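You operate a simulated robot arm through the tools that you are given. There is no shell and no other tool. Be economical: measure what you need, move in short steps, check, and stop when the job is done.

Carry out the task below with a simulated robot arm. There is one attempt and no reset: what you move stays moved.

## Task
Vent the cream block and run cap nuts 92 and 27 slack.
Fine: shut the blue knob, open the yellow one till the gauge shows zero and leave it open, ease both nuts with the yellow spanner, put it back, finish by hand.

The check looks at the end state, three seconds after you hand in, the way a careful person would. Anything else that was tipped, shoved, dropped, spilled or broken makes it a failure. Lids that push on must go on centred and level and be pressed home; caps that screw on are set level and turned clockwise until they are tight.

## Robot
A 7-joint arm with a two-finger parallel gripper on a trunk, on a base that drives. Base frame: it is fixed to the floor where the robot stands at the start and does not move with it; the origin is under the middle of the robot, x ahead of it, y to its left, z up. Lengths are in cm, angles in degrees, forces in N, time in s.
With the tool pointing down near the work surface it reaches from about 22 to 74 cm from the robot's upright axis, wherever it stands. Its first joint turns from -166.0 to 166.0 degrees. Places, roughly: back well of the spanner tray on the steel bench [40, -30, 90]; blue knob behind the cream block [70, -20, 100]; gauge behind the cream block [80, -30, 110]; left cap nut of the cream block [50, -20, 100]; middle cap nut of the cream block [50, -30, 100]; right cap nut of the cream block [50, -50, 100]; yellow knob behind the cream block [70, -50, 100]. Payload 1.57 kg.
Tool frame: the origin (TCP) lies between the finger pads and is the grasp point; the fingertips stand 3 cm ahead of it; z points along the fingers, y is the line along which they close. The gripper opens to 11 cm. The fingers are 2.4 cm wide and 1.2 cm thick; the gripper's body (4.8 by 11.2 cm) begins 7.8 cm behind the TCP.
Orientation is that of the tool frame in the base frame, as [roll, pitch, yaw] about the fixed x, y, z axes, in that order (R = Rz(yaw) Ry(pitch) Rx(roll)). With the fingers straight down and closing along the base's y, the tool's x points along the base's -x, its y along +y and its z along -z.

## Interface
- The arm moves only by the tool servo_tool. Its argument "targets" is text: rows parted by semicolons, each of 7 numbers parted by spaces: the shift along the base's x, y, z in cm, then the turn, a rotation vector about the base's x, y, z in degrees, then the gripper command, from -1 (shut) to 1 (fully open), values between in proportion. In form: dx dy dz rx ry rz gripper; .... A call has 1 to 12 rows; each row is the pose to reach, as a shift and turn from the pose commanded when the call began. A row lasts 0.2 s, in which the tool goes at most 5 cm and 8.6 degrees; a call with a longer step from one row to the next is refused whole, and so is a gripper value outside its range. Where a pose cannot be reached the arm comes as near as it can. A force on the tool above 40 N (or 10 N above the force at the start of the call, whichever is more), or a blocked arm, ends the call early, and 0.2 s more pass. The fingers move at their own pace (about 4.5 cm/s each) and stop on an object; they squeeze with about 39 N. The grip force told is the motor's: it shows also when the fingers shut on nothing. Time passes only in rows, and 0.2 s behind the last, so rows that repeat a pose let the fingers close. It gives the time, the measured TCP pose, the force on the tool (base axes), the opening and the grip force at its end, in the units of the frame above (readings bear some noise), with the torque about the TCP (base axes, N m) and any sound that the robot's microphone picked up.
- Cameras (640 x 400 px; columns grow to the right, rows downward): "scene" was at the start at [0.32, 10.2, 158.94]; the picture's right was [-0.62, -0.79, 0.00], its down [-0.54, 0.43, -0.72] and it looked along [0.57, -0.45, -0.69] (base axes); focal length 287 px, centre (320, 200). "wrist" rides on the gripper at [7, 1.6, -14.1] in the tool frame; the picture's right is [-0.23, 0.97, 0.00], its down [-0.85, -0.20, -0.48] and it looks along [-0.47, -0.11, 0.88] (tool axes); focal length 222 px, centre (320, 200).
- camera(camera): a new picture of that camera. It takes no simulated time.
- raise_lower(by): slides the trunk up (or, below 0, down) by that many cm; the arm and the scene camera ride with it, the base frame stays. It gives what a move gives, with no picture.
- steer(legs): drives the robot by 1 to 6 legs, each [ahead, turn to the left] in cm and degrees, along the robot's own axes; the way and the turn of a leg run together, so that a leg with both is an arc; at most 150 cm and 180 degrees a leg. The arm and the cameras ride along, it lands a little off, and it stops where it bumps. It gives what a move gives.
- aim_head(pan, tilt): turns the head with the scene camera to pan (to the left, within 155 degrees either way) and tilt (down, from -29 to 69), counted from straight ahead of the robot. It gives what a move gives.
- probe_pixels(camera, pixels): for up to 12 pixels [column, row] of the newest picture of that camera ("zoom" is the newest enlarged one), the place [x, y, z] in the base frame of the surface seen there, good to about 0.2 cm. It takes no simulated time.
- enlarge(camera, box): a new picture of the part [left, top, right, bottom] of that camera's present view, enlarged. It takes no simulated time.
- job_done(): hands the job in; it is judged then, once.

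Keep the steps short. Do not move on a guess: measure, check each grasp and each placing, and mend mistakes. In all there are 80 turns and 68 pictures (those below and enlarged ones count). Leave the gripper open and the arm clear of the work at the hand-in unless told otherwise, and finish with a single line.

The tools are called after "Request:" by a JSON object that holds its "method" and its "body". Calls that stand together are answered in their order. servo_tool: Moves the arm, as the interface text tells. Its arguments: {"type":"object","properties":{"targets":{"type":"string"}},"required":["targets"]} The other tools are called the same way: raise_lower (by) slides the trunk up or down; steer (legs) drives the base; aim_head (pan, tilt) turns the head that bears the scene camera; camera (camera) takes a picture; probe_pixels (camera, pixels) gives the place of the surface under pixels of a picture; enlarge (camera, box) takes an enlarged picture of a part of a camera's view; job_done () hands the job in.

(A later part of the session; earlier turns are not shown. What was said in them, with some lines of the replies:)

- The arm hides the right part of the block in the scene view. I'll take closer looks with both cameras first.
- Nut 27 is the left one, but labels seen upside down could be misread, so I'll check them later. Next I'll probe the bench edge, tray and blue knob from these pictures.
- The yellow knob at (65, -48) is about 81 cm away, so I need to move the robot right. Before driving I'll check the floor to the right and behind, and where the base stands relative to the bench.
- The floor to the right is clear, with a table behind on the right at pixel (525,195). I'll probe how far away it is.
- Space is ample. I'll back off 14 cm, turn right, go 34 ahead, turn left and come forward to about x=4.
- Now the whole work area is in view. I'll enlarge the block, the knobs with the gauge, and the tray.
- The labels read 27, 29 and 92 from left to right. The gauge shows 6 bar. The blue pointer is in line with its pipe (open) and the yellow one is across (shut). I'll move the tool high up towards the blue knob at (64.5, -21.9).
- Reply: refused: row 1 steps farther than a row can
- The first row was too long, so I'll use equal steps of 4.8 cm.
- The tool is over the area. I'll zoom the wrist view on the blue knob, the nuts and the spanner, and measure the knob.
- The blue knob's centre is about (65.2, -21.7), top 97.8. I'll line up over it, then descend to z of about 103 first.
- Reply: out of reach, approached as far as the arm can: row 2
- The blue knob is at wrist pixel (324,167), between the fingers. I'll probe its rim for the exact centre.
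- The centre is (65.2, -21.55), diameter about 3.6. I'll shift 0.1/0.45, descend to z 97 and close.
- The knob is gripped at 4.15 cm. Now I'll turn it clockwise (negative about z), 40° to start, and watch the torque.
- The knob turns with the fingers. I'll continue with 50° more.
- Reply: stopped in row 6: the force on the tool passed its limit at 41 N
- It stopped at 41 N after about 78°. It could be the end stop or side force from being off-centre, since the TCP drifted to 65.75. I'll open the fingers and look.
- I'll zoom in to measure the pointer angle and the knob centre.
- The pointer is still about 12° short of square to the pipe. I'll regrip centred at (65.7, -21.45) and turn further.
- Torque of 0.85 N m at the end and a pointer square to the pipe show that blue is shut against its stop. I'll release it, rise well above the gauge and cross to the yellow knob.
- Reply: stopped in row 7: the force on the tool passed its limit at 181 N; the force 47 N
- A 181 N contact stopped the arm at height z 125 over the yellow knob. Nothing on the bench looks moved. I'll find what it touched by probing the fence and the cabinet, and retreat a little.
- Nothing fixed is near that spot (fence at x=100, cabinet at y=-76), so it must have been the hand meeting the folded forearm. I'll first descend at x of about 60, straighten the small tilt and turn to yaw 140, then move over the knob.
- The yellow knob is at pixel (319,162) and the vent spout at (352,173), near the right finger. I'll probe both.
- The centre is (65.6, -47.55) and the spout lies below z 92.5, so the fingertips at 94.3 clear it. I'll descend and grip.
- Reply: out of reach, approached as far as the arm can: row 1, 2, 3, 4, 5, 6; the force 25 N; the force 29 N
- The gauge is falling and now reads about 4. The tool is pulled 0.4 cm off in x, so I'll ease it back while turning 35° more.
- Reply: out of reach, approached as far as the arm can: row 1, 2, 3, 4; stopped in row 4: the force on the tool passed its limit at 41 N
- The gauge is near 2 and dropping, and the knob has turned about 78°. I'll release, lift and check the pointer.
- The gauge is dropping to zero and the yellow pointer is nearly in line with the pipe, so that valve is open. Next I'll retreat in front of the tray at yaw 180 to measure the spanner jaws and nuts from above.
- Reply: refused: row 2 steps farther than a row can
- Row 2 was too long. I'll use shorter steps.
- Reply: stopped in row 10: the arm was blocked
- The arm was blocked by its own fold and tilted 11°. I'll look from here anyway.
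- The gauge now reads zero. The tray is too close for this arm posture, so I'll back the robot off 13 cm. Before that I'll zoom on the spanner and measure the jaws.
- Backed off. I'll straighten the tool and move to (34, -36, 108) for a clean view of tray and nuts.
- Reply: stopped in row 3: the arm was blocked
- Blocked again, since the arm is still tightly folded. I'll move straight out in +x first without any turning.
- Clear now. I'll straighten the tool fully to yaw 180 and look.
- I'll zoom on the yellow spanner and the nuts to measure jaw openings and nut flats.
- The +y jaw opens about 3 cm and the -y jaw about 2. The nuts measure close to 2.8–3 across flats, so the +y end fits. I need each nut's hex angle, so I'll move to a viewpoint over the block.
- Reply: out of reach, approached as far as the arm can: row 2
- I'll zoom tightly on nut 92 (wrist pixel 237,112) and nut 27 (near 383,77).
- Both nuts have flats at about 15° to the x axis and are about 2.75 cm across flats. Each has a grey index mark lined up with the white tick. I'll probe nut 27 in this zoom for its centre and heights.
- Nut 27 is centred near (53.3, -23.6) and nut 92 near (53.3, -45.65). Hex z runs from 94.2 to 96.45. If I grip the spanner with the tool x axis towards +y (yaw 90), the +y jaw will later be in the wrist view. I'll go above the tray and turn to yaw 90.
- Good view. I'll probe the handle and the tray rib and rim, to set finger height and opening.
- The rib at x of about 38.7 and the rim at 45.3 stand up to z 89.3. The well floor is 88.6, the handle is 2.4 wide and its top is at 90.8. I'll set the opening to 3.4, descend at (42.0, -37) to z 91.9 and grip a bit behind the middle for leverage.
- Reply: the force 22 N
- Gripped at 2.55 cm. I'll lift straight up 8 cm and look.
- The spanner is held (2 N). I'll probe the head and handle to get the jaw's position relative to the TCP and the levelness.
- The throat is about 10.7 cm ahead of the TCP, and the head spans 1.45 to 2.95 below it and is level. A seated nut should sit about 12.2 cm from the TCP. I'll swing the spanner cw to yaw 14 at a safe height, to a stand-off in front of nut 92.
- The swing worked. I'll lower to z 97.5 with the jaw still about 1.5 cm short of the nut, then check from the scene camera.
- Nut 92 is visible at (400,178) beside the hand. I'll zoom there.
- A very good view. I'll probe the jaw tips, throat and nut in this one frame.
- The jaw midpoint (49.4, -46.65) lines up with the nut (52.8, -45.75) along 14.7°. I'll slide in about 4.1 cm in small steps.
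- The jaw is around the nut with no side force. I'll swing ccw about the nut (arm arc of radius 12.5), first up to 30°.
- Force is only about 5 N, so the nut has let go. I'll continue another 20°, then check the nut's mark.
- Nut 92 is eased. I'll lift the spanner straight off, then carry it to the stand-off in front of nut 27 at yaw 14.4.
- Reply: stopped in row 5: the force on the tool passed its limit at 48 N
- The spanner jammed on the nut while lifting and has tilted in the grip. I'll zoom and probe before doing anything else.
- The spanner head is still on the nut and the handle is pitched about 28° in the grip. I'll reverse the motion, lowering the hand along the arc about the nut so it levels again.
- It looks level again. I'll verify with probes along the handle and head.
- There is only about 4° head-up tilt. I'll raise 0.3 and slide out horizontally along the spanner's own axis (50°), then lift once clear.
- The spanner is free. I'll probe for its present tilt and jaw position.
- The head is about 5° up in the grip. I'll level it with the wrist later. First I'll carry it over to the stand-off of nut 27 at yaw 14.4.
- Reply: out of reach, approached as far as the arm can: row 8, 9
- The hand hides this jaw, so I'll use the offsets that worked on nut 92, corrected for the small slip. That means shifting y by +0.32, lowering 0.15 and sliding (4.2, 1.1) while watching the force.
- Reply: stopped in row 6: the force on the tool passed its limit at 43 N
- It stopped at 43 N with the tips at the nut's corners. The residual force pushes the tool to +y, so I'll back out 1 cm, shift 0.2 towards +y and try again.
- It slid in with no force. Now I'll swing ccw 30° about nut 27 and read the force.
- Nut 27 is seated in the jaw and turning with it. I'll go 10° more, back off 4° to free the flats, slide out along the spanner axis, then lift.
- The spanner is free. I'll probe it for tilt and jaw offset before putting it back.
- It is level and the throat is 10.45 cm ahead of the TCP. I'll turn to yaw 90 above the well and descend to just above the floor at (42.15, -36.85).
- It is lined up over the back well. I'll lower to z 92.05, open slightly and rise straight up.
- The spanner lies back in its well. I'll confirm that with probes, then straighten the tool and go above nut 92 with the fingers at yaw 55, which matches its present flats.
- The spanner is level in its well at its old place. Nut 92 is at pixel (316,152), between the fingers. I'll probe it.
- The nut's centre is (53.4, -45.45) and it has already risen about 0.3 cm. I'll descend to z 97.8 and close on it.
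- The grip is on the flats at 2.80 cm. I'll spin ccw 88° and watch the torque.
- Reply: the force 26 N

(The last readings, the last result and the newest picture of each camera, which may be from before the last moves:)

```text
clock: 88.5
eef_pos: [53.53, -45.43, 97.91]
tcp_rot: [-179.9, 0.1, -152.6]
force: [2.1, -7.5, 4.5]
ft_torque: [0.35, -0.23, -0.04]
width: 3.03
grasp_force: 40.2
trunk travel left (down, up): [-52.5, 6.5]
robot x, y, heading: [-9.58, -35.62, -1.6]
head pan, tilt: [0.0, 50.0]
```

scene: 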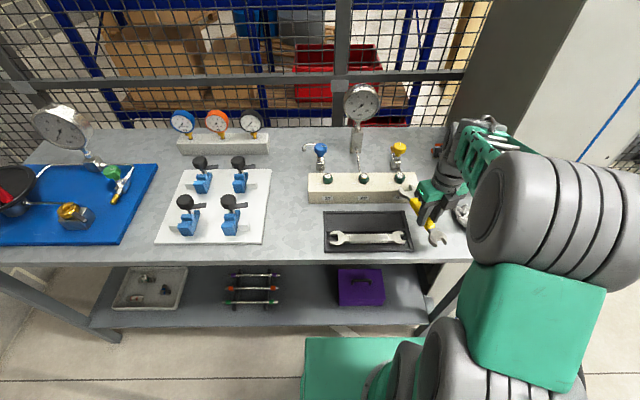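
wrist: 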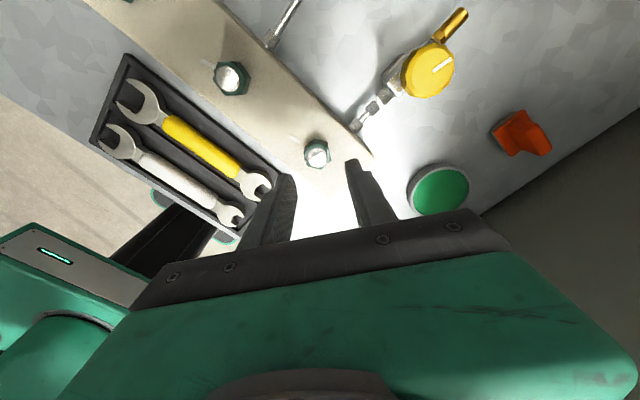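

The width grew to 3.03, so the fingers may have slipped onto the corners. I'll open, lift and look at the nut's mark.

Request:
{"method": "servo_tool", "body": {"targets": "0 0 0 0 0 0 -0.2; 0 0 0 0 0 0 -0.2; 0 0 4 0 0 0 -0.2; 0 0 8 0 0 0 -0.2; 0 0 8 0 0 0 -0.2"}}

Request:
{"method": "enlarge", "body": {"camera": "wrist", "box": [292, 128, 348, 180]}}

Request:
{"method": "probe_pixels", "body": {"camera": "zoom", "pixels": [[320, 200], [260, 200], [380, 200], [320, 140], [320, 260], [280, 270], [360, 270], [280, 150]]}}

```text
clock: 89.8
eef_pos: [53.32, -45.47, 106.01]
tcp_rot: [180.0, -0.1, -152.8]
force: [0.7, -0.5, -0.4]
ft_torque: [-0.03, -0.01, 0.0]
width: 4.4
grasp_force: 0.1
trunk travel left (down, up): [-52.5, 6.5]
robot x, y, heading: [-9.73, -35.55, -1.4]
head pan, tilt: [0.0, 50.0]
```

```text
7.69 times, centred on (320, 154) of wrist
```

zoom: 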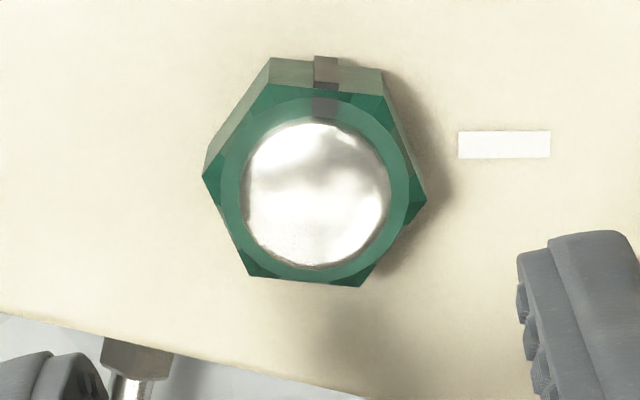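

```text
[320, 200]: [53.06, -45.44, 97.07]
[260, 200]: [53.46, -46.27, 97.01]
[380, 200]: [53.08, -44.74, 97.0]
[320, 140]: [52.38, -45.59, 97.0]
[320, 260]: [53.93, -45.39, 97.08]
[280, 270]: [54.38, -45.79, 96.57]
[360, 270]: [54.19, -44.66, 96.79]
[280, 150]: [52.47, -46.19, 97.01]
```

The mark is now about 90° ccw from the tick: roughly 45° by spanner plus 45° by hand, then the fingers slipped. That could be the end of its travel or a weak grip. I'll regrip square on the flats (yaw 164.6) and test a further turn.

Request:
{"method": "servo_tool", "body": {"targets": "0 0 0 0 0 -8 -0.24; 0 0 0 0 0 -16 -0.24; 0 0 0 0 0 -24 -0.24; 0 0 0 0 0 -32 -0.24; 0 0 0 0 0 -40 -0.24; 0 0 -4 0 0 -42.6 -0.24; 0 0 -8.2 0 0 -42.6 -0.24; 0 0 -8.2 0 0 -42.6 -1; 0 0 -8.2 0 0 -42.6 -1; 0 0 -8.2 0 0 -42.6 -1"}}

Request:
{"method": "servo_tool", "body": {"targets": "0 0 0 0 0 6 -1; 0 0 0 0 0 12 -1; 0 0 0 0 0 12 -1"}}

Request:
{"method": "servo_tool", "body": {"targets": "0 0 0 0 0 6 -1; 0 0 0 0 0 12 -1; 0 0 0 0 0 12 -1"}}

```text
clock: 92.0
eef_pos: [53.45, -45.68, 97.64]
tcp_rot: [-180.0, 0.1, 164.4]
force: [0.1, -7.2, -4.5]
ft_torque: [-0.45, -0.75, -0.14]
width: 2.95
grasp_force: 33.9
trunk travel left (down, up): [-52.5, 6.5]
robot x, y, heading: [-9.91, -35.82, -1.6]
head pan, tilt: [0.0, 50.0]
```

```text
clock: 92.8
eef_pos: [53.48, -45.56, 97.5]
tcp_rot: [-179.9, -0.2, 176.5]
force: [-6.0, -10.7, -2.3]
ft_torque: [-0.44, 0.66, 0.03]
width: 3.14
grasp_force: 40.5
trunk travel left (down, up): [-52.5, 6.5]
robot x, y, heading: [-9.53, -35.71, -1.5]
head pan, tilt: [0.0, 50.0]
```

```text
clock: 93.5
eef_pos: [53.47, -45.51, 97.59]
tcp_rot: [180.0, 0.0, -171.3]
force: [0.2, -6.3, -1.1]
ft_torque: [-0.19, -0.09, 0.13]
width: 3.2
grasp_force: 40.9
trunk travel left (down, up): [-52.5, 6.5]
robot x, y, heading: [-9.6, -35.81, -1.3]
head pan, tilt: [0.0, 50.0]
```

The width rose from 2.95 to 3.2 with no motion, so the pads just rode over the corners. The side forces show the nut's true centre is nearer (53.15, -45.65). I'll open, rise, turn back to the flats at yaw 97.5, centre properly and regrip.

Request:
{"method": "servo_tool", "body": {"targets": "0 0 0 0 0 0 -0.2; 0 0 0 0 0 0 -0.2; 0 0 3 0 0 -7 -0.2; -0.3 -0.15 4 0 0 -15 -0.2; -0.3 -0.15 4 0 0 -23 -0.2; -0.3 -0.15 4 0 0 -31 -0.2; -0.3 -0.15 4 0 0 -39 -0.2; -0.3 -0.15 4 0 0 -47 -0.2; -0.3 -0.15 4 0 0 -55 -0.2; -0.3 -0.15 4 0 0 -63 -0.2; -0.3 -0.15 4 0 0 -71 -0.2; -0.3 -0.15 4 0 0 -79 -0.2"}}

Request:
{"method": "servo_tool", "body": {"targets": "0 0 0 0 0 -6 -0.24; 0 0 0 0 0 -12.2 -0.24; 0 0 -2 0 0 -12.2 -0.24; 0 0 -4 0 0 -12.2 -0.24; 0 0 -4 0 0 -12.2 -1; 0 0 -4 0 0 -12.2 -1; 0 0 -4 0 0 -12.2 -1"}}

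Request:
{"method": "servo_tool", "body": {"targets": "0 0 0 0 0 5 -1; 0 0 0 0 0 10 -1; 0 0 0 0 0 15 -1; 0 0 0 0 0 20 -1"}}

```text
clock: 96.2
eef_pos: [53.22, -45.57, 101.56]
tcp_rot: [180.0, 0.0, 109.3]
force: [-0.4, -0.4, 0.3]
ft_torque: [0.01, 0.03, -0.02]
width: 4.41
grasp_force: 0.0
trunk travel left (down, up): [-52.5, 6.5]
robot x, y, heading: [-9.88, -35.75, -1.3]
head pan, tilt: [0.0, 50.0]
```

```text
clock: 97.8
eef_pos: [53.09, -45.41, 97.4]
tcp_rot: [-179.8, -0.1, 97.3]
force: [0.0, -1.0, -2.9]
ft_torque: [-0.16, -0.15, 0.11]
width: 2.85
grasp_force: 33.2
trunk travel left (down, up): [-52.5, 6.5]
robot x, y, heading: [-9.78, -35.86, -1.4]
head pan, tilt: [0.0, 50.0]
```

```text
clock: 98.8
eef_pos: [53.12, -45.43, 97.46]
tcp_rot: [-179.9, 0.0, 117.4]
force: [-2.0, 0.4, -4.2]
ft_torque: [0.62, 0.22, -0.01]
width: 2.79
grasp_force: 38.5
trunk travel left (down, up): [-52.5, 6.5]
robot x, y, heading: [-9.88, -35.4, -1.5]
head pan, tilt: [0.0, 50.0]
```

Centred at last: the width holds at 2.79, lateral force is near zero and the nut turns freely with little torque. I'll continue ccw.

Request:
{"method": "servo_tool", "body": {"targets": "0 0 0 0 0 7 -1; 0 0 0 0 0 14 -1; 0 0 0 0 0 21 -1; 0 0 0 0 0 28 -1; 0 0 0 0 0 35 -1; 0 0 0 0 0 42 -1; 0 0 0 0 0 49 -1; 0 0 0.05 0 0 56 -1"}}

Request:
{"method": "servo_tool", "body": {"targets": "0 0 0 0 0 7 -1; 0 0 0 0 0 14 -1; 0 0 0 0 0 21 -1; 0 0 0 0 0 28 -1; 0 0 0.05 0 0 35 -1; 0 0 0.05 0 0 40 -1"}}

```text
clock: 100.5
eef_pos: [53.12, -45.53, 97.38]
tcp_rot: [180.0, -0.1, 173.4]
force: [-7.5, 2.8, -13.3]
ft_torque: [-0.08, -0.9, -0.02]
width: 2.8
grasp_force: 38.0
trunk travel left (down, up): [-52.5, 6.5]
robot x, y, heading: [-9.78, -35.21, -1.7]
head pan, tilt: [0.0, 50.0]
```

```text
clock: 102.0
eef_pos: [53.09, -45.71, 97.54]
tcp_rot: [179.9, 0.0, -146.6]
force: [-6.8, -0.5, -18.4]
ft_torque: [-0.65, 0.84, 0.0]
width: 2.8
grasp_force: 38.6
trunk travel left (down, up): [-52.5, 6.5]
robot x, y, heading: [-9.75, -35.51, -1.5]
head pan, tilt: [0.0, 50.0]
```

The grip holds on the flats with zero twisting torque. So far the nut has turned about 200°. I'll do one more stroke: regrip 120° back and turn again.

Request:
{"method": "servo_tool", "body": {"targets": "0 0 0 0 0 0 -0.2; 0 0 0 0 0 0 -0.2; 0 0 2 0 0 -6 -0.2; 0 0 4 0 0 -14 -0.2; 0 0 4 0 0 -22 -0.2; 0 0 4 0 0 -30 -0.2; 0 0 4 0 0 -38 -0.2; 0 0 4 0 0 -46 -0.2; 0 0 4 0 0 -54 -0.2; 0 0 4 0 0 -62 -0.2; 0 0 4 0 0 -70 -0.2; 0 0 4 0 0 -78 -0.2"}}

Request:
{"method": "servo_tool", "body": {"targets": "0 0.1 0 0 0 -8 -0.2; 0 0.1 0 0 0 -16 -0.2; 0 0.1 0 0 0 -24 -0.2; 0 0.1 0 0 0 -32 -0.2; 0 0.1 0 0 0 -40 -0.24; 0 0.1 -2 0 0 -42 -0.24; 0 0.1 -3.9 0 0 -42 -0.24; 0 0.1 -3.9 0 0 -42 -1; 0 0.1 -3.9 0 0 -42 -1; 0 0.1 -3.9 0 0 -42 -1"}}

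Request:
{"method": "servo_tool", "body": {"targets": "0 0 0 0 0 8 -1; 0 0 0 0 0 16 -1; 0 0 0 0 0 24 -1; 0 0 0 0 0 32 -1; 0 0 0 0 0 40 -1; 0 0 0 0 0 48 -1; 0 0 0.05 0 0 56 -1; 0 0 0.05 0 0 64 -1"}}

Request:
{"method": "servo_tool", "body": {"targets": "0 0 0 0 0 8 -1; 0 0 0 0 0 16 -1; 0 0 0 0 0 24 -1; 0 0 0 0 0 32 -1; 0 0 0 0 0 40 -1; 0 0 0 0 0 48 -1; 0 0 0.05 0 0 56 -1"}}

```text
clock: 104.5
eef_pos: [53.13, -45.58, 101.69]
tcp_rot: [-179.9, 0.0, 135.2]
force: [-0.8, -0.8, -0.6]
ft_torque: [0.0, 0.01, 0.02]
width: 4.4
grasp_force: 0.1
trunk travel left (down, up): [-52.5, 6.5]
robot x, y, heading: [-10.22, -35.69, -1.4]
head pan, tilt: [0.0, 50.0]
```

```text
clock: 106.8
eef_pos: [53.09, -45.67, 97.69]
tcp_rot: [-179.9, 0.1, 93.3]
force: [3.3, -0.2, -2.9]
ft_torque: [-0.37, -0.42, -0.04]
width: 2.77
grasp_force: 32.6
trunk travel left (down, up): [-52.5, 6.5]
robot x, y, heading: [-9.64, -35.43, -1.2]
head pan, tilt: [0.0, 50.0]
```

```text
clock: 108.5
eef_pos: [53.06, -45.67, 97.76]
tcp_rot: [180.0, -0.1, 157.4]
force: [-4.0, -3.3, -5.5]
ft_torque: [0.21, -0.21, -0.03]
width: 2.95
grasp_force: 39.1
trunk travel left (down, up): [-52.5, 6.5]
robot x, y, heading: [-9.68, -35.52, -1.6]
head pan, tilt: [0.0, 50.0]
```

```text
clock: 110.2
eef_pos: [53.07, -45.69, 97.95]
tcp_rot: [180.0, 0.0, -146.6]
force: [0.4, -4.2, -1.5]
ft_torque: [0.33, -0.01, -0.15]
width: 3.02
grasp_force: 39.7
trunk travel left (down, up): [-52.5, 6.5]
robot x, y, heading: [-9.85, -35.86, -1.4]
head pan, tilt: [0.0, 50.0]
```

The width is growing again even though it's centred, so the nut may have reached the end of its travel at about 210°. I'll open, lift and look.

Request:
{"method": "servo_tool", "body": {"targets": "0 0 0 0 0 0 -0.2; 0 0 0 0 0 0 -0.2; 0 0 4 0 0 0 -0.2; 0 0 8 0 0 0 -0.2; 0 0 8 0 0 0 -0.2"}}

Request:
{"method": "enlarge", "body": {"camera": "wrist", "box": [292, 128, 348, 180]}}

Request:
{"method": "probe_pixels", "body": {"camera": "zoom", "pixels": [[320, 190], [320, 270], [280, 270], [360, 270], [230, 180], [400, 195], [300, 105], [350, 105]]}}

```text
clock: 111.3
eef_pos: [53.06, -45.73, 105.91]
tcp_rot: [180.0, -0.1, -146.7]
force: [-0.3, 0.0, 0.4]
ft_torque: [0.02, 0.0, 0.04]
width: 4.41
grasp_force: 0.0
trunk travel left (down, up): [-52.5, 6.5]
robot x, y, heading: [-9.6, -35.53, -1.5]
head pan, tilt: [0.0, 50.0]
```

```text
7.69 times, centred on (320, 154) of wrist
```

zoom: 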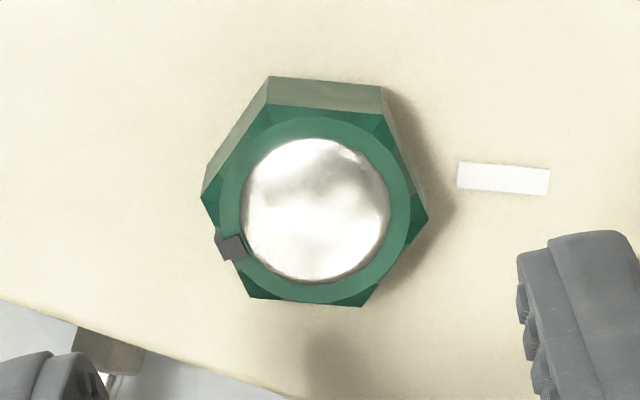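

```text
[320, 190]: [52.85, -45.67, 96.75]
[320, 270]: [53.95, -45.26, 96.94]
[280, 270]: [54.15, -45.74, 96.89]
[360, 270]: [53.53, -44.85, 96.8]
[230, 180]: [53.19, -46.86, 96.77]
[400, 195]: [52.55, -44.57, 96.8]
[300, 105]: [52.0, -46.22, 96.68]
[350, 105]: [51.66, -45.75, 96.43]
```

The mark is now about 205° from the tick and the nut has risen about 0.35 cm. It no longer advances, so nut 92 is run slack. Next I'll carry the open fingers to nut 27 at (53.1, -23.55), turning back to yaw 49 for its flats.

Request:
{"method": "servo_tool", "body": {"targets": "0 1.85 0 0 0 -8 -0.2; 0 3.7 0 0 0 -16 -0.2; 0 5.55 0 0 0 -24 -0.2; 0 7.4 0 0 0 -32 -0.2; 0 9.25 0 0 0 -40 -0.2; 0 11.1 0 0 0 -48 -0.2; 0 12.95 0 0 0 -56 -0.2; 0 14.8 0 0 0 -64 -0.2; 0 16.65 0 0 0 -72 -0.2; 0 18.5 0 0 0 -80 -0.2; 0 20.35 0 0 0 -88 -0.2; 0 22.18 0 0 0 -96 -0.2"}}

Request:
{"method": "servo_tool", "body": {"targets": "0 0 0 0 0 -8 -0.2; 0 0 0 0 0 -16 -0.2; 0 0 0 0 0 -24 -0.2; 0 0 0 0 0 -32 -0.2; 0 0 0 0 0 -40 -0.2; 0 0 0 0 0 -48 -0.2; 0 0 0 0 0 -56 -0.2; 0 0 0 0 0 -64 -0.2; 0 0 0 0 0 -68 -0.2; 0 0 0 0 0 -68 -0.2"}}

Request:
{"method": "enlarge", "body": {"camera": "wrist", "box": [292, 128, 348, 180]}}

Request:
{"method": "probe_pixels", "body": {"camera": "zoom", "pixels": [[320, 190], [320, 270], [280, 270], [360, 270], [230, 180], [400, 195], [300, 105], [350, 105]]}}

```text
clock: 114.0
eef_pos: [53.21, -23.31, 105.85]
tcp_rot: [179.9, 0.0, 117.2]
force: [0.0, 0.2, 0.1]
ft_torque: [-0.01, -0.06, 0.02]
width: 4.4
grasp_force: 0.1
trunk travel left (down, up): [-52.5, 6.5]
robot x, y, heading: [-9.94, -35.76, -1.6]
head pan, tilt: [0.0, 50.0]
```

```text
clock: 116.2
eef_pos: [53.23, -23.45, 105.84]
tcp_rot: [180.0, 0.0, 49.3]
force: [0.1, -0.2, 0.1]
ft_torque: [-0.01, 0.01, 0.03]
width: 4.41
grasp_force: 0.0
trunk travel left (down, up): [-52.5, 6.5]
robot x, y, heading: [-10.01, -35.67, -1.2]
head pan, tilt: [0.0, 50.0]
```

```text
7.69 times, centred on (320, 154) of wrist
```

zoom: 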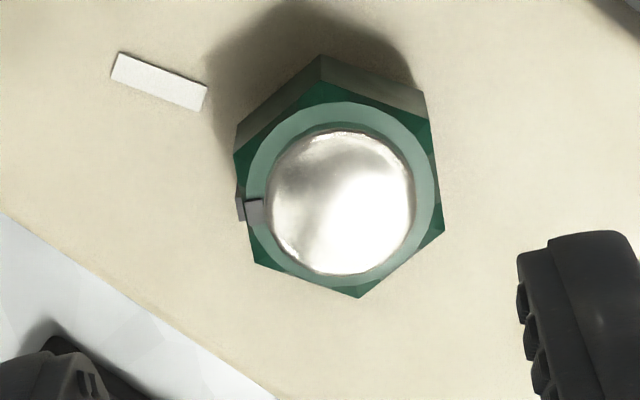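

```text
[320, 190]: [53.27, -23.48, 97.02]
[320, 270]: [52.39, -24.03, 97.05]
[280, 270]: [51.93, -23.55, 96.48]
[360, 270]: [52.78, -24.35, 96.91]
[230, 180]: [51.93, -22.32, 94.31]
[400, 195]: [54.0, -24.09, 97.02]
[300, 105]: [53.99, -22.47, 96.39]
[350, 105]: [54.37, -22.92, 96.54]
```

Nut 27's mark is about 31° from the tick, with flats at about 46°. I'll descend at yaw 46 near (53.1, -23.7), close, and read the side force to centre.

Request:
{"method": "servo_tool", "body": {"targets": "-0.13 -0.25 -4 0 0 -3.3 -0.24; -0.13 -0.25 -7 0 0 -3.3 -0.24; -0.13 -0.25 -8.3 0 0 -3.3 -0.24; -0.13 -0.25 -8.3 0 0 -3.3 -1; -0.13 -0.25 -8.3 0 0 -3.3 -1; -0.13 -0.25 -8.3 0 0 -3.3 -1"}}

Request:
{"method": "servo_tool", "body": {"targets": "0 0 0 0 0 5 -1; 0 0 0 0 0 10 -1; 0 0 0 0 0 15 -1; 0 0 0 0 0 20 -1"}}

```text
clock: 117.5
eef_pos: [53.27, -23.61, 97.48]
tcp_rot: [-179.9, -0.1, 46.0]
force: [7.1, -5.2, -2.3]
ft_torque: [0.33, -0.75, -0.03]
width: 2.79
grasp_force: 33.0
trunk travel left (down, up): [-52.5, 6.5]
robot x, y, heading: [-9.68, -35.42, -1.5]
head pan, tilt: [0.0, 50.0]
```

```text
clock: 118.5
eef_pos: [53.31, -23.83, 97.46]
tcp_rot: [-179.8, -0.1, 66.0]
force: [14.3, -18.1, -4.3]
ft_torque: [-0.73, -0.45, -0.56]
width: 3.12
grasp_force: 39.6
trunk travel left (down, up): [-52.5, 6.5]
robot x, y, heading: [-9.98, -35.75, -1.6]
head pan, tilt: [0.0, 50.0]
```

It slipped: the width is 3.12 and the nut pushes the tool towards (+x, -y). I'll open, turn back 20°, recentre at (53.35, -23.95) and try again.

Request:
{"method": "servo_tool", "body": {"targets": "0 0 0 0 0 0 -0.2; 0 0 0 0 0 0 -0.2; 0.2 -0.25 0 0 0 -7 -0.24; 0.25 -0.25 0 0 0 -14 -0.24; 0.25 -0.25 0 0 0 -20 -0.24; 0.25 -0.25 0 0 0 -20 -1; 0.25 -0.25 0 0 0 -20 -1; 0.25 -0.25 0 0 0 -20 -1"}}

Request:
{"method": "servo_tool", "body": {"targets": "0 0 0 0 0 5 -1; 0 0 0 0 0 10 -1; 0 0 0 0 0 15 -1; 0 0 0 0 0 20 -1"}}

```text
clock: 120.3
eef_pos: [53.27, -23.67, 97.51]
tcp_rot: [-179.9, 0.1, 46.2]
force: [-9.1, 7.5, 0.2]
ft_torque: [0.08, 0.2, 0.18]
width: 2.88
grasp_force: 33.0
trunk travel left (down, up): [-52.5, 6.5]
robot x, y, heading: [-9.43, -35.72, -1.4]
head pan, tilt: [0.0, 50.0]
```

```text
clock: 121.3
eef_pos: [53.21, -23.69, 97.48]
tcp_rot: [179.9, 0.0, 66.1]
force: [-8.9, 14.0, -2.2]
ft_torque: [-0.22, 0.29, -0.64]
width: 2.87
grasp_force: 38.8
trunk travel left (down, up): [-52.5, 6.5]
robot x, y, heading: [-10.01, -35.85, -1.4]
head pan, tilt: [0.0, 50.0]
5 turns are left
```

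It is holding now at width 2.87. I'll trim towards the centre and continue ccw in one go.

Request:
{"method": "servo_tool", "body": {"targets": "-0.08 0.1 0 0 0 6 -1; -0.08 0.1 0 0 0 13 -1; -0.08 0.1 0 0 0 20 -1; -0.08 0.1 0 0 0 27 -1; -0.08 0.1 0 0 0 34 -1; -0.08 0.1 0 0 0 41 -1"}}

Request:
{"method": "servo_tool", "body": {"targets": "0 0 0 0 0 7 -1; 0 0 0 0 0 14 -1; 0 0 0 0 0 21 -1; 0 0 0 0 0 28 -1; 0 0 0 0 0 35 -1; 0 0 0 0 0 42 -1"}}

Request:
{"method": "servo_tool", "body": {"targets": "0 0 0.05 0 0 7 -1; 0 0 0.05 0 0 14 -1; 0 0 0.05 0 0 21 -1; 0 0 0.05 0 0 28 -1; 0 0 0.1 0 0 35 -1; 0 0 0.1 0 0 42 -1; 0 0 0.1 0 0 49 -1; 0 0 0.1 0 0 56 -1; 0 0 0.1 0 0 62 -1"}}

```text
clock: 122.8
eef_pos: [53.27, -23.69, 97.51]
tcp_rot: [179.9, 0.0, 107.1]
force: [9.4, 1.3, -1.4]
ft_torque: [-0.19, -0.16, -0.3]
width: 3.17
grasp_force: 40.6
trunk travel left (down, up): [-52.5, 6.5]
robot x, y, heading: [-9.77, -35.58, -1.5]
head pan, tilt: [0.0, 50.0]
```

```text
clock: 124.2
eef_pos: [53.24, -23.59, 97.6]
tcp_rot: [-180.0, 0.1, 149.2]
force: [16.7, 4.5, 5.5]
ft_torque: [-0.21, -0.44, -0.76]
width: 2.9
grasp_force: 38.7
trunk travel left (down, up): [-52.5, 6.5]
robot x, y, heading: [-9.9, -35.48, -1.3]
head pan, tilt: [0.0, 50.0]
```

```text
clock: 126.2
eef_pos: [53.16, -23.61, 97.47]
tcp_rot: [179.9, -0.2, -149.0]
force: [-1.7, 5.5, -8.5]
ft_torque: [-0.31, 0.0, -0.69]
width: 2.83
grasp_force: 38.6
trunk travel left (down, up): [-52.5, 6.5]
robot x, y, heading: [-9.66, -35.66, -1.5]
head pan, tilt: [0.0, 50.0]
4 turns are left
```

The nut is advancing against about 0.65 N m, like nut 92 did at first, with some slipping. I'll do two more full strokes now, each regripped on the flats near yaw 88 at the balanced centre.

Request:
{"method": "servo_tool", "body": {"targets": "0 0 0 0 0 0 -0.2; 0 0 0 0 0 0 -0.2; 0 0.05 2 0 0 -8 -0.2; 0 0.05 4 0 0 -16 -0.2; 0 0.05 4 0 0 -24 -0.2; 0 0.05 4 0 0 -32 -0.2; 0 0.05 4 0 0 -40 -0.2; 0 0.05 4 0 0 -48 -0.2; 0 0.05 4 0 0 -56 -0.2; 0 0.05 4 0 0 -64 -0.2; 0 0.05 4 0 0 -72 -0.2; 0 0.05 4 0 0 -80 -0.2"}}

Request:
{"method": "servo_tool", "body": {"targets": "0 0 0 0 0 -8 -0.2; 0 0 0 0 0 -16 -0.2; 0 0 0 0 0 -24 -0.2; 0 0 0 0 0 -32 -0.2; 0 0 0 0 0 -40 -0.24; 0 0 -2 0 0 -43 -0.24; 0 0 -4 0 0 -43 -0.24; 0 0 -4 0 0 -43 -1; 0 0 -4 0 0 -43 -1; 0 0 -4 0 0 -43 -1"}}

Request:
{"method": "servo_tool", "body": {"targets": "0 0 0 0 0 5 -1; 0 0 0 0 0 10 -1; 0 0 0 0 0 15 -1; 0 0 0 0 0 20 -1; 0 0 0 0 0 25 -1; 0 0 0 0 0 30 -1; 0 0 0 0 0 35 -1; 0 0 0 0 0 40 -1; 0 0 0 0 0 45 -1; 0 0 0 0 0 50 -1; 0 0 0 0 0 55 -1; 0 0 0 0 0 60 -1"}}

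Request:
{"method": "servo_tool", "body": {"targets": "0 0 0 0 0 5 -1; 0 0 0 0 0 10 -1; 0 0 0 0 0 15 -1; 0 0 0 0 0 20 -1; 0 0 0 0 0 25 -1; 0 0 0 0 0 30 -1; 0 0 0 0 0 35 -1; 0 0 0 0 0 40 -1; 0 0 0 0 0 45 -1; 0 0 0 0 0 50 -1; 0 0 0 0 0 55 -1; 0 0 0 0 0 60 -1"}}

Request:
{"method": "servo_tool", "body": {"targets": "0 0 0 0 0 0 -0.2; 0 0 0 0 0 0 -0.2; 0 0 2 0 0 -8 -0.2; 0 0 4 0 0 -16 -0.2; 0 0 4 0 0 -24 -0.2; 0 0 4 0 0 -32 -0.2; 0 0 4 0 0 -40 -0.2; 0 0 4 0 0 -48 -0.2; 0 0 4 0 0 -56 -0.2; 0 0 4 0 0 -64 -0.2; 0 0 4 0 0 -72 -0.2; 0 0 4 0 0 -80 -0.2"}}

Request:
{"method": "servo_tool", "body": {"targets": "0 0 0 0 0 -8 -0.2; 0 0 0 0 0 -16 -0.2; 0 0 0 0 0 -24 -0.2; 0 0 0 0 0 -32 -0.2; 0 0 0 0 0 -40 -0.24; 0 0 0 0 0 -40 -0.24"}}

Request:
{"method": "enlarge", "body": {"camera": "wrist", "box": [284, 120, 356, 190]}}

```text
clock: 128.8
eef_pos: [53.17, -23.6, 101.74]
tcp_rot: [180.0, -0.1, 130.8]
force: [0.7, 0.2, 0.3]
ft_torque: [-0.01, 0.02, 0.0]
width: 4.41
grasp_force: 0.0
trunk travel left (down, up): [-52.5, 6.5]
robot x, y, heading: [-9.71, -35.77, -1.4]
head pan, tilt: [0.0, 50.0]
```

```text
clock: 130.9
eef_pos: [53.36, -23.8, 97.6]
tcp_rot: [180.0, -0.1, 88.0]
force: [8.8, 0.6, -0.1]
ft_torque: [0.13, -0.23, 0.17]
width: 2.84
grasp_force: 32.6
trunk travel left (down, up): [-52.5, 6.5]
robot x, y, heading: [-9.99, -35.89, -1.5]
head pan, tilt: [0.0, 50.0]
```

```text
clock: 133.6
eef_pos: [53.24, -23.53, 97.59]
tcp_rot: [-179.9, 0.0, 148.2]
force: [12.1, 9.1, 2.5]
ft_torque: [0.25, -0.33, -0.12]
width: 3.08
grasp_force: 39.7
trunk travel left (down, up): [-52.5, 6.5]
robot x, y, heading: [-10.17, -35.88, -1.2]
head pan, tilt: [0.0, 50.0]
```

```text
clock: 136.2
eef_pos: [53.31, -23.63, 97.51]
tcp_rot: [179.9, -0.2, -151.9]
force: [-1.3, 8.8, -8.5]
ft_torque: [0.16, -0.23, 0.0]
width: 2.82
grasp_force: 38.3
trunk travel left (down, up): [-52.5, 6.5]
robot x, y, heading: [-9.84, -35.67, -1.5]
head pan, tilt: [0.0, 50.0]
```

```text
clock: 138.8
eef_pos: [53.24, -23.68, 101.66]
tcp_rot: [-179.9, 0.1, 127.9]
force: [0.5, -0.5, -0.4]
ft_torque: [-0.03, -0.04, 0.01]
width: 4.4
grasp_force: 0.0
trunk travel left (down, up): [-52.5, 6.5]
robot x, y, heading: [-9.81, -35.64, -1.1]
head pan, tilt: [0.0, 50.0]
```

```text
clock: 140.2
eef_pos: [53.25, -23.67, 101.56]
tcp_rot: [179.9, 0.1, 87.9]
force: [0.1, 0.1, -0.2]
ft_torque: [-0.02, 0.01, -0.01]
width: 4.2
grasp_force: 0.0
trunk travel left (down, up): [-52.5, 6.5]
robot x, y, heading: [-9.93, -35.76, -1.6]
head pan, tilt: [0.0, 50.0]
```

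```text
5.71 times, centred on (320, 155) of wrist
3 turns are left
```

zoom: 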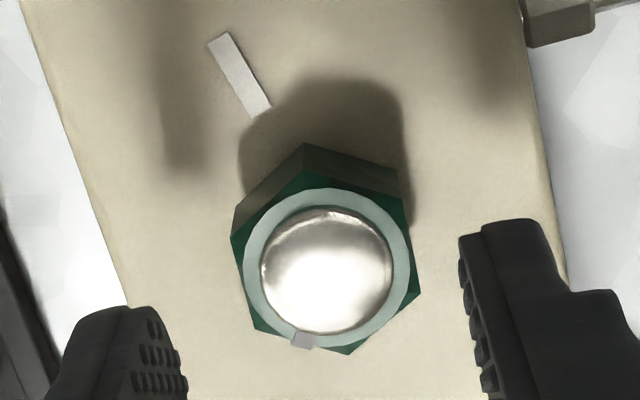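

Nut 27's mark is about 137° from the tick and its flats line up with the pads. I'll regrip with a small centre trim, turn 70° more, release, lift and look.

Request:
{"method": "servo_tool", "body": {"targets": "0.15 0.12 -2 0 0 0 -0.24; 0.15 0.12 -4.1 0 0 0 -0.24; 0.15 0.12 -4.1 0 0 0 -1; 0.15 0.12 -4.1 0 0 0 -1; 0.15 0.12 -4.1 0 0 0 -1"}}

Request:
{"method": "servo_tool", "body": {"targets": "0 0 0 0 0 6 -1; 0 0 0 0 0 12 -1; 0 0 0 0 0 18 -1; 0 0 0 0 0 24 -1; 0 0 0 0 0 30 -1; 0 0 0 0 0 36 -1; 0 0 0 0 0 42 -1; 0 0 0 0 0 48 -1; 0 0 0 0 0 54 -1; 0 0 0 0 0 60 -1; 0 0 0 0 0 66 -1; 0 0 0 0 0 70 -1"}}

Request:
{"method": "servo_tool", "body": {"targets": "0 0 0 0 0 0 -0.2; 0 0 0 0 0 0 -0.2; 0 0 4 0 0 0 -0.2; 0 0 8 0 0 0 -0.2; 0 0 8 0 0 0 -0.2"}}

Request:
{"method": "enlarge", "body": {"camera": "wrist", "box": [284, 120, 356, 190]}}

```text
clock: 141.3
eef_pos: [53.36, -23.56, 97.57]
tcp_rot: [-179.9, 0.0, 88.0]
force: [-3.6, 0.3, -1.4]
ft_torque: [0.22, -0.11, -0.03]
width: 2.79
grasp_force: 32.5
trunk travel left (down, up): [-52.5, 6.5]
robot x, y, heading: [-9.93, -35.88, -1.8]
head pan, tilt: [0.0, 50.0]
```

```text
clock: 143.9
eef_pos: [53.2, -23.52, 97.61]
tcp_rot: [-179.9, -0.1, 158.1]
force: [-13.3, -1.8, -6.3]
ft_torque: [0.12, 0.25, 0.0]
width: 2.77
grasp_force: 38.2
trunk travel left (down, up): [-52.5, 6.5]
robot x, y, heading: [-9.9, -35.82, -1.4]
head pan, tilt: [0.0, 50.0]
```

```text
clock: 145.2
eef_pos: [53.32, -23.54, 105.73]
tcp_rot: [180.0, 0.0, 158.0]
force: [0.6, -0.8, 0.0]
ft_torque: [-0.04, 0.02, -0.04]
width: 4.41
grasp_force: 0.0
trunk travel left (down, up): [-52.5, 6.5]
robot x, y, heading: [-9.67, -36.11, -1.4]
head pan, tilt: [0.0, 50.0]
```

```text
5.71 times, centred on (320, 155) of wrist
2 turns are left
```

zoom: 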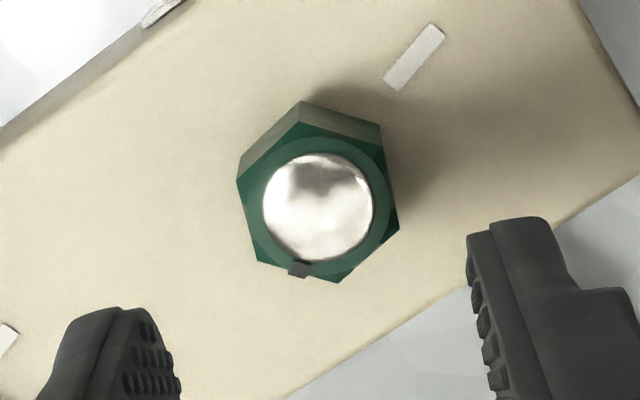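

Nut 27 now stands about 205° from its tick, the same as nut 92, and turned freely with zero torque. I'll rise clear of the work and open the gripper.

Request:
{"method": "servo_tool", "body": {"targets": "0 0 3 0 0 0 0; -1 0 6 0 0 0 0.5; -2 0 9 0 0 0 1; -3 0 11 0 0 0 1; -3 0 11 0 0 0 1; -3 0 11 0 0 0 1; -3 0 11 0 0 0 1"}}

```text
clock: 146.8
eef_pos: [50.05, -23.56, 116.62]
tcp_rot: [-179.9, 0.0, 157.9]
force: [0.1, 0.9, 0.0]
ft_torque: [-0.01, 0.02, -0.01]
width: 10.98
grasp_force: 0.1
trunk travel left (down, up): [-52.5, 6.5]
robot x, y, heading: [-10.02, -35.62, -1.5]
head pan, tilt: [0.0, 50.0]
1 turns are left
```

The arm is clear and the gripper is open, so I'm handing in.

Request:
{"method": "job_done", "body": {}}

```text
The job is handed in.
```

Blue is shut, yellow is left open with the gauge last read at zero, nuts 92 and 27 were eased with the yellow spanner and run slack by hand (about 205° each), and the spanner is back in its well.
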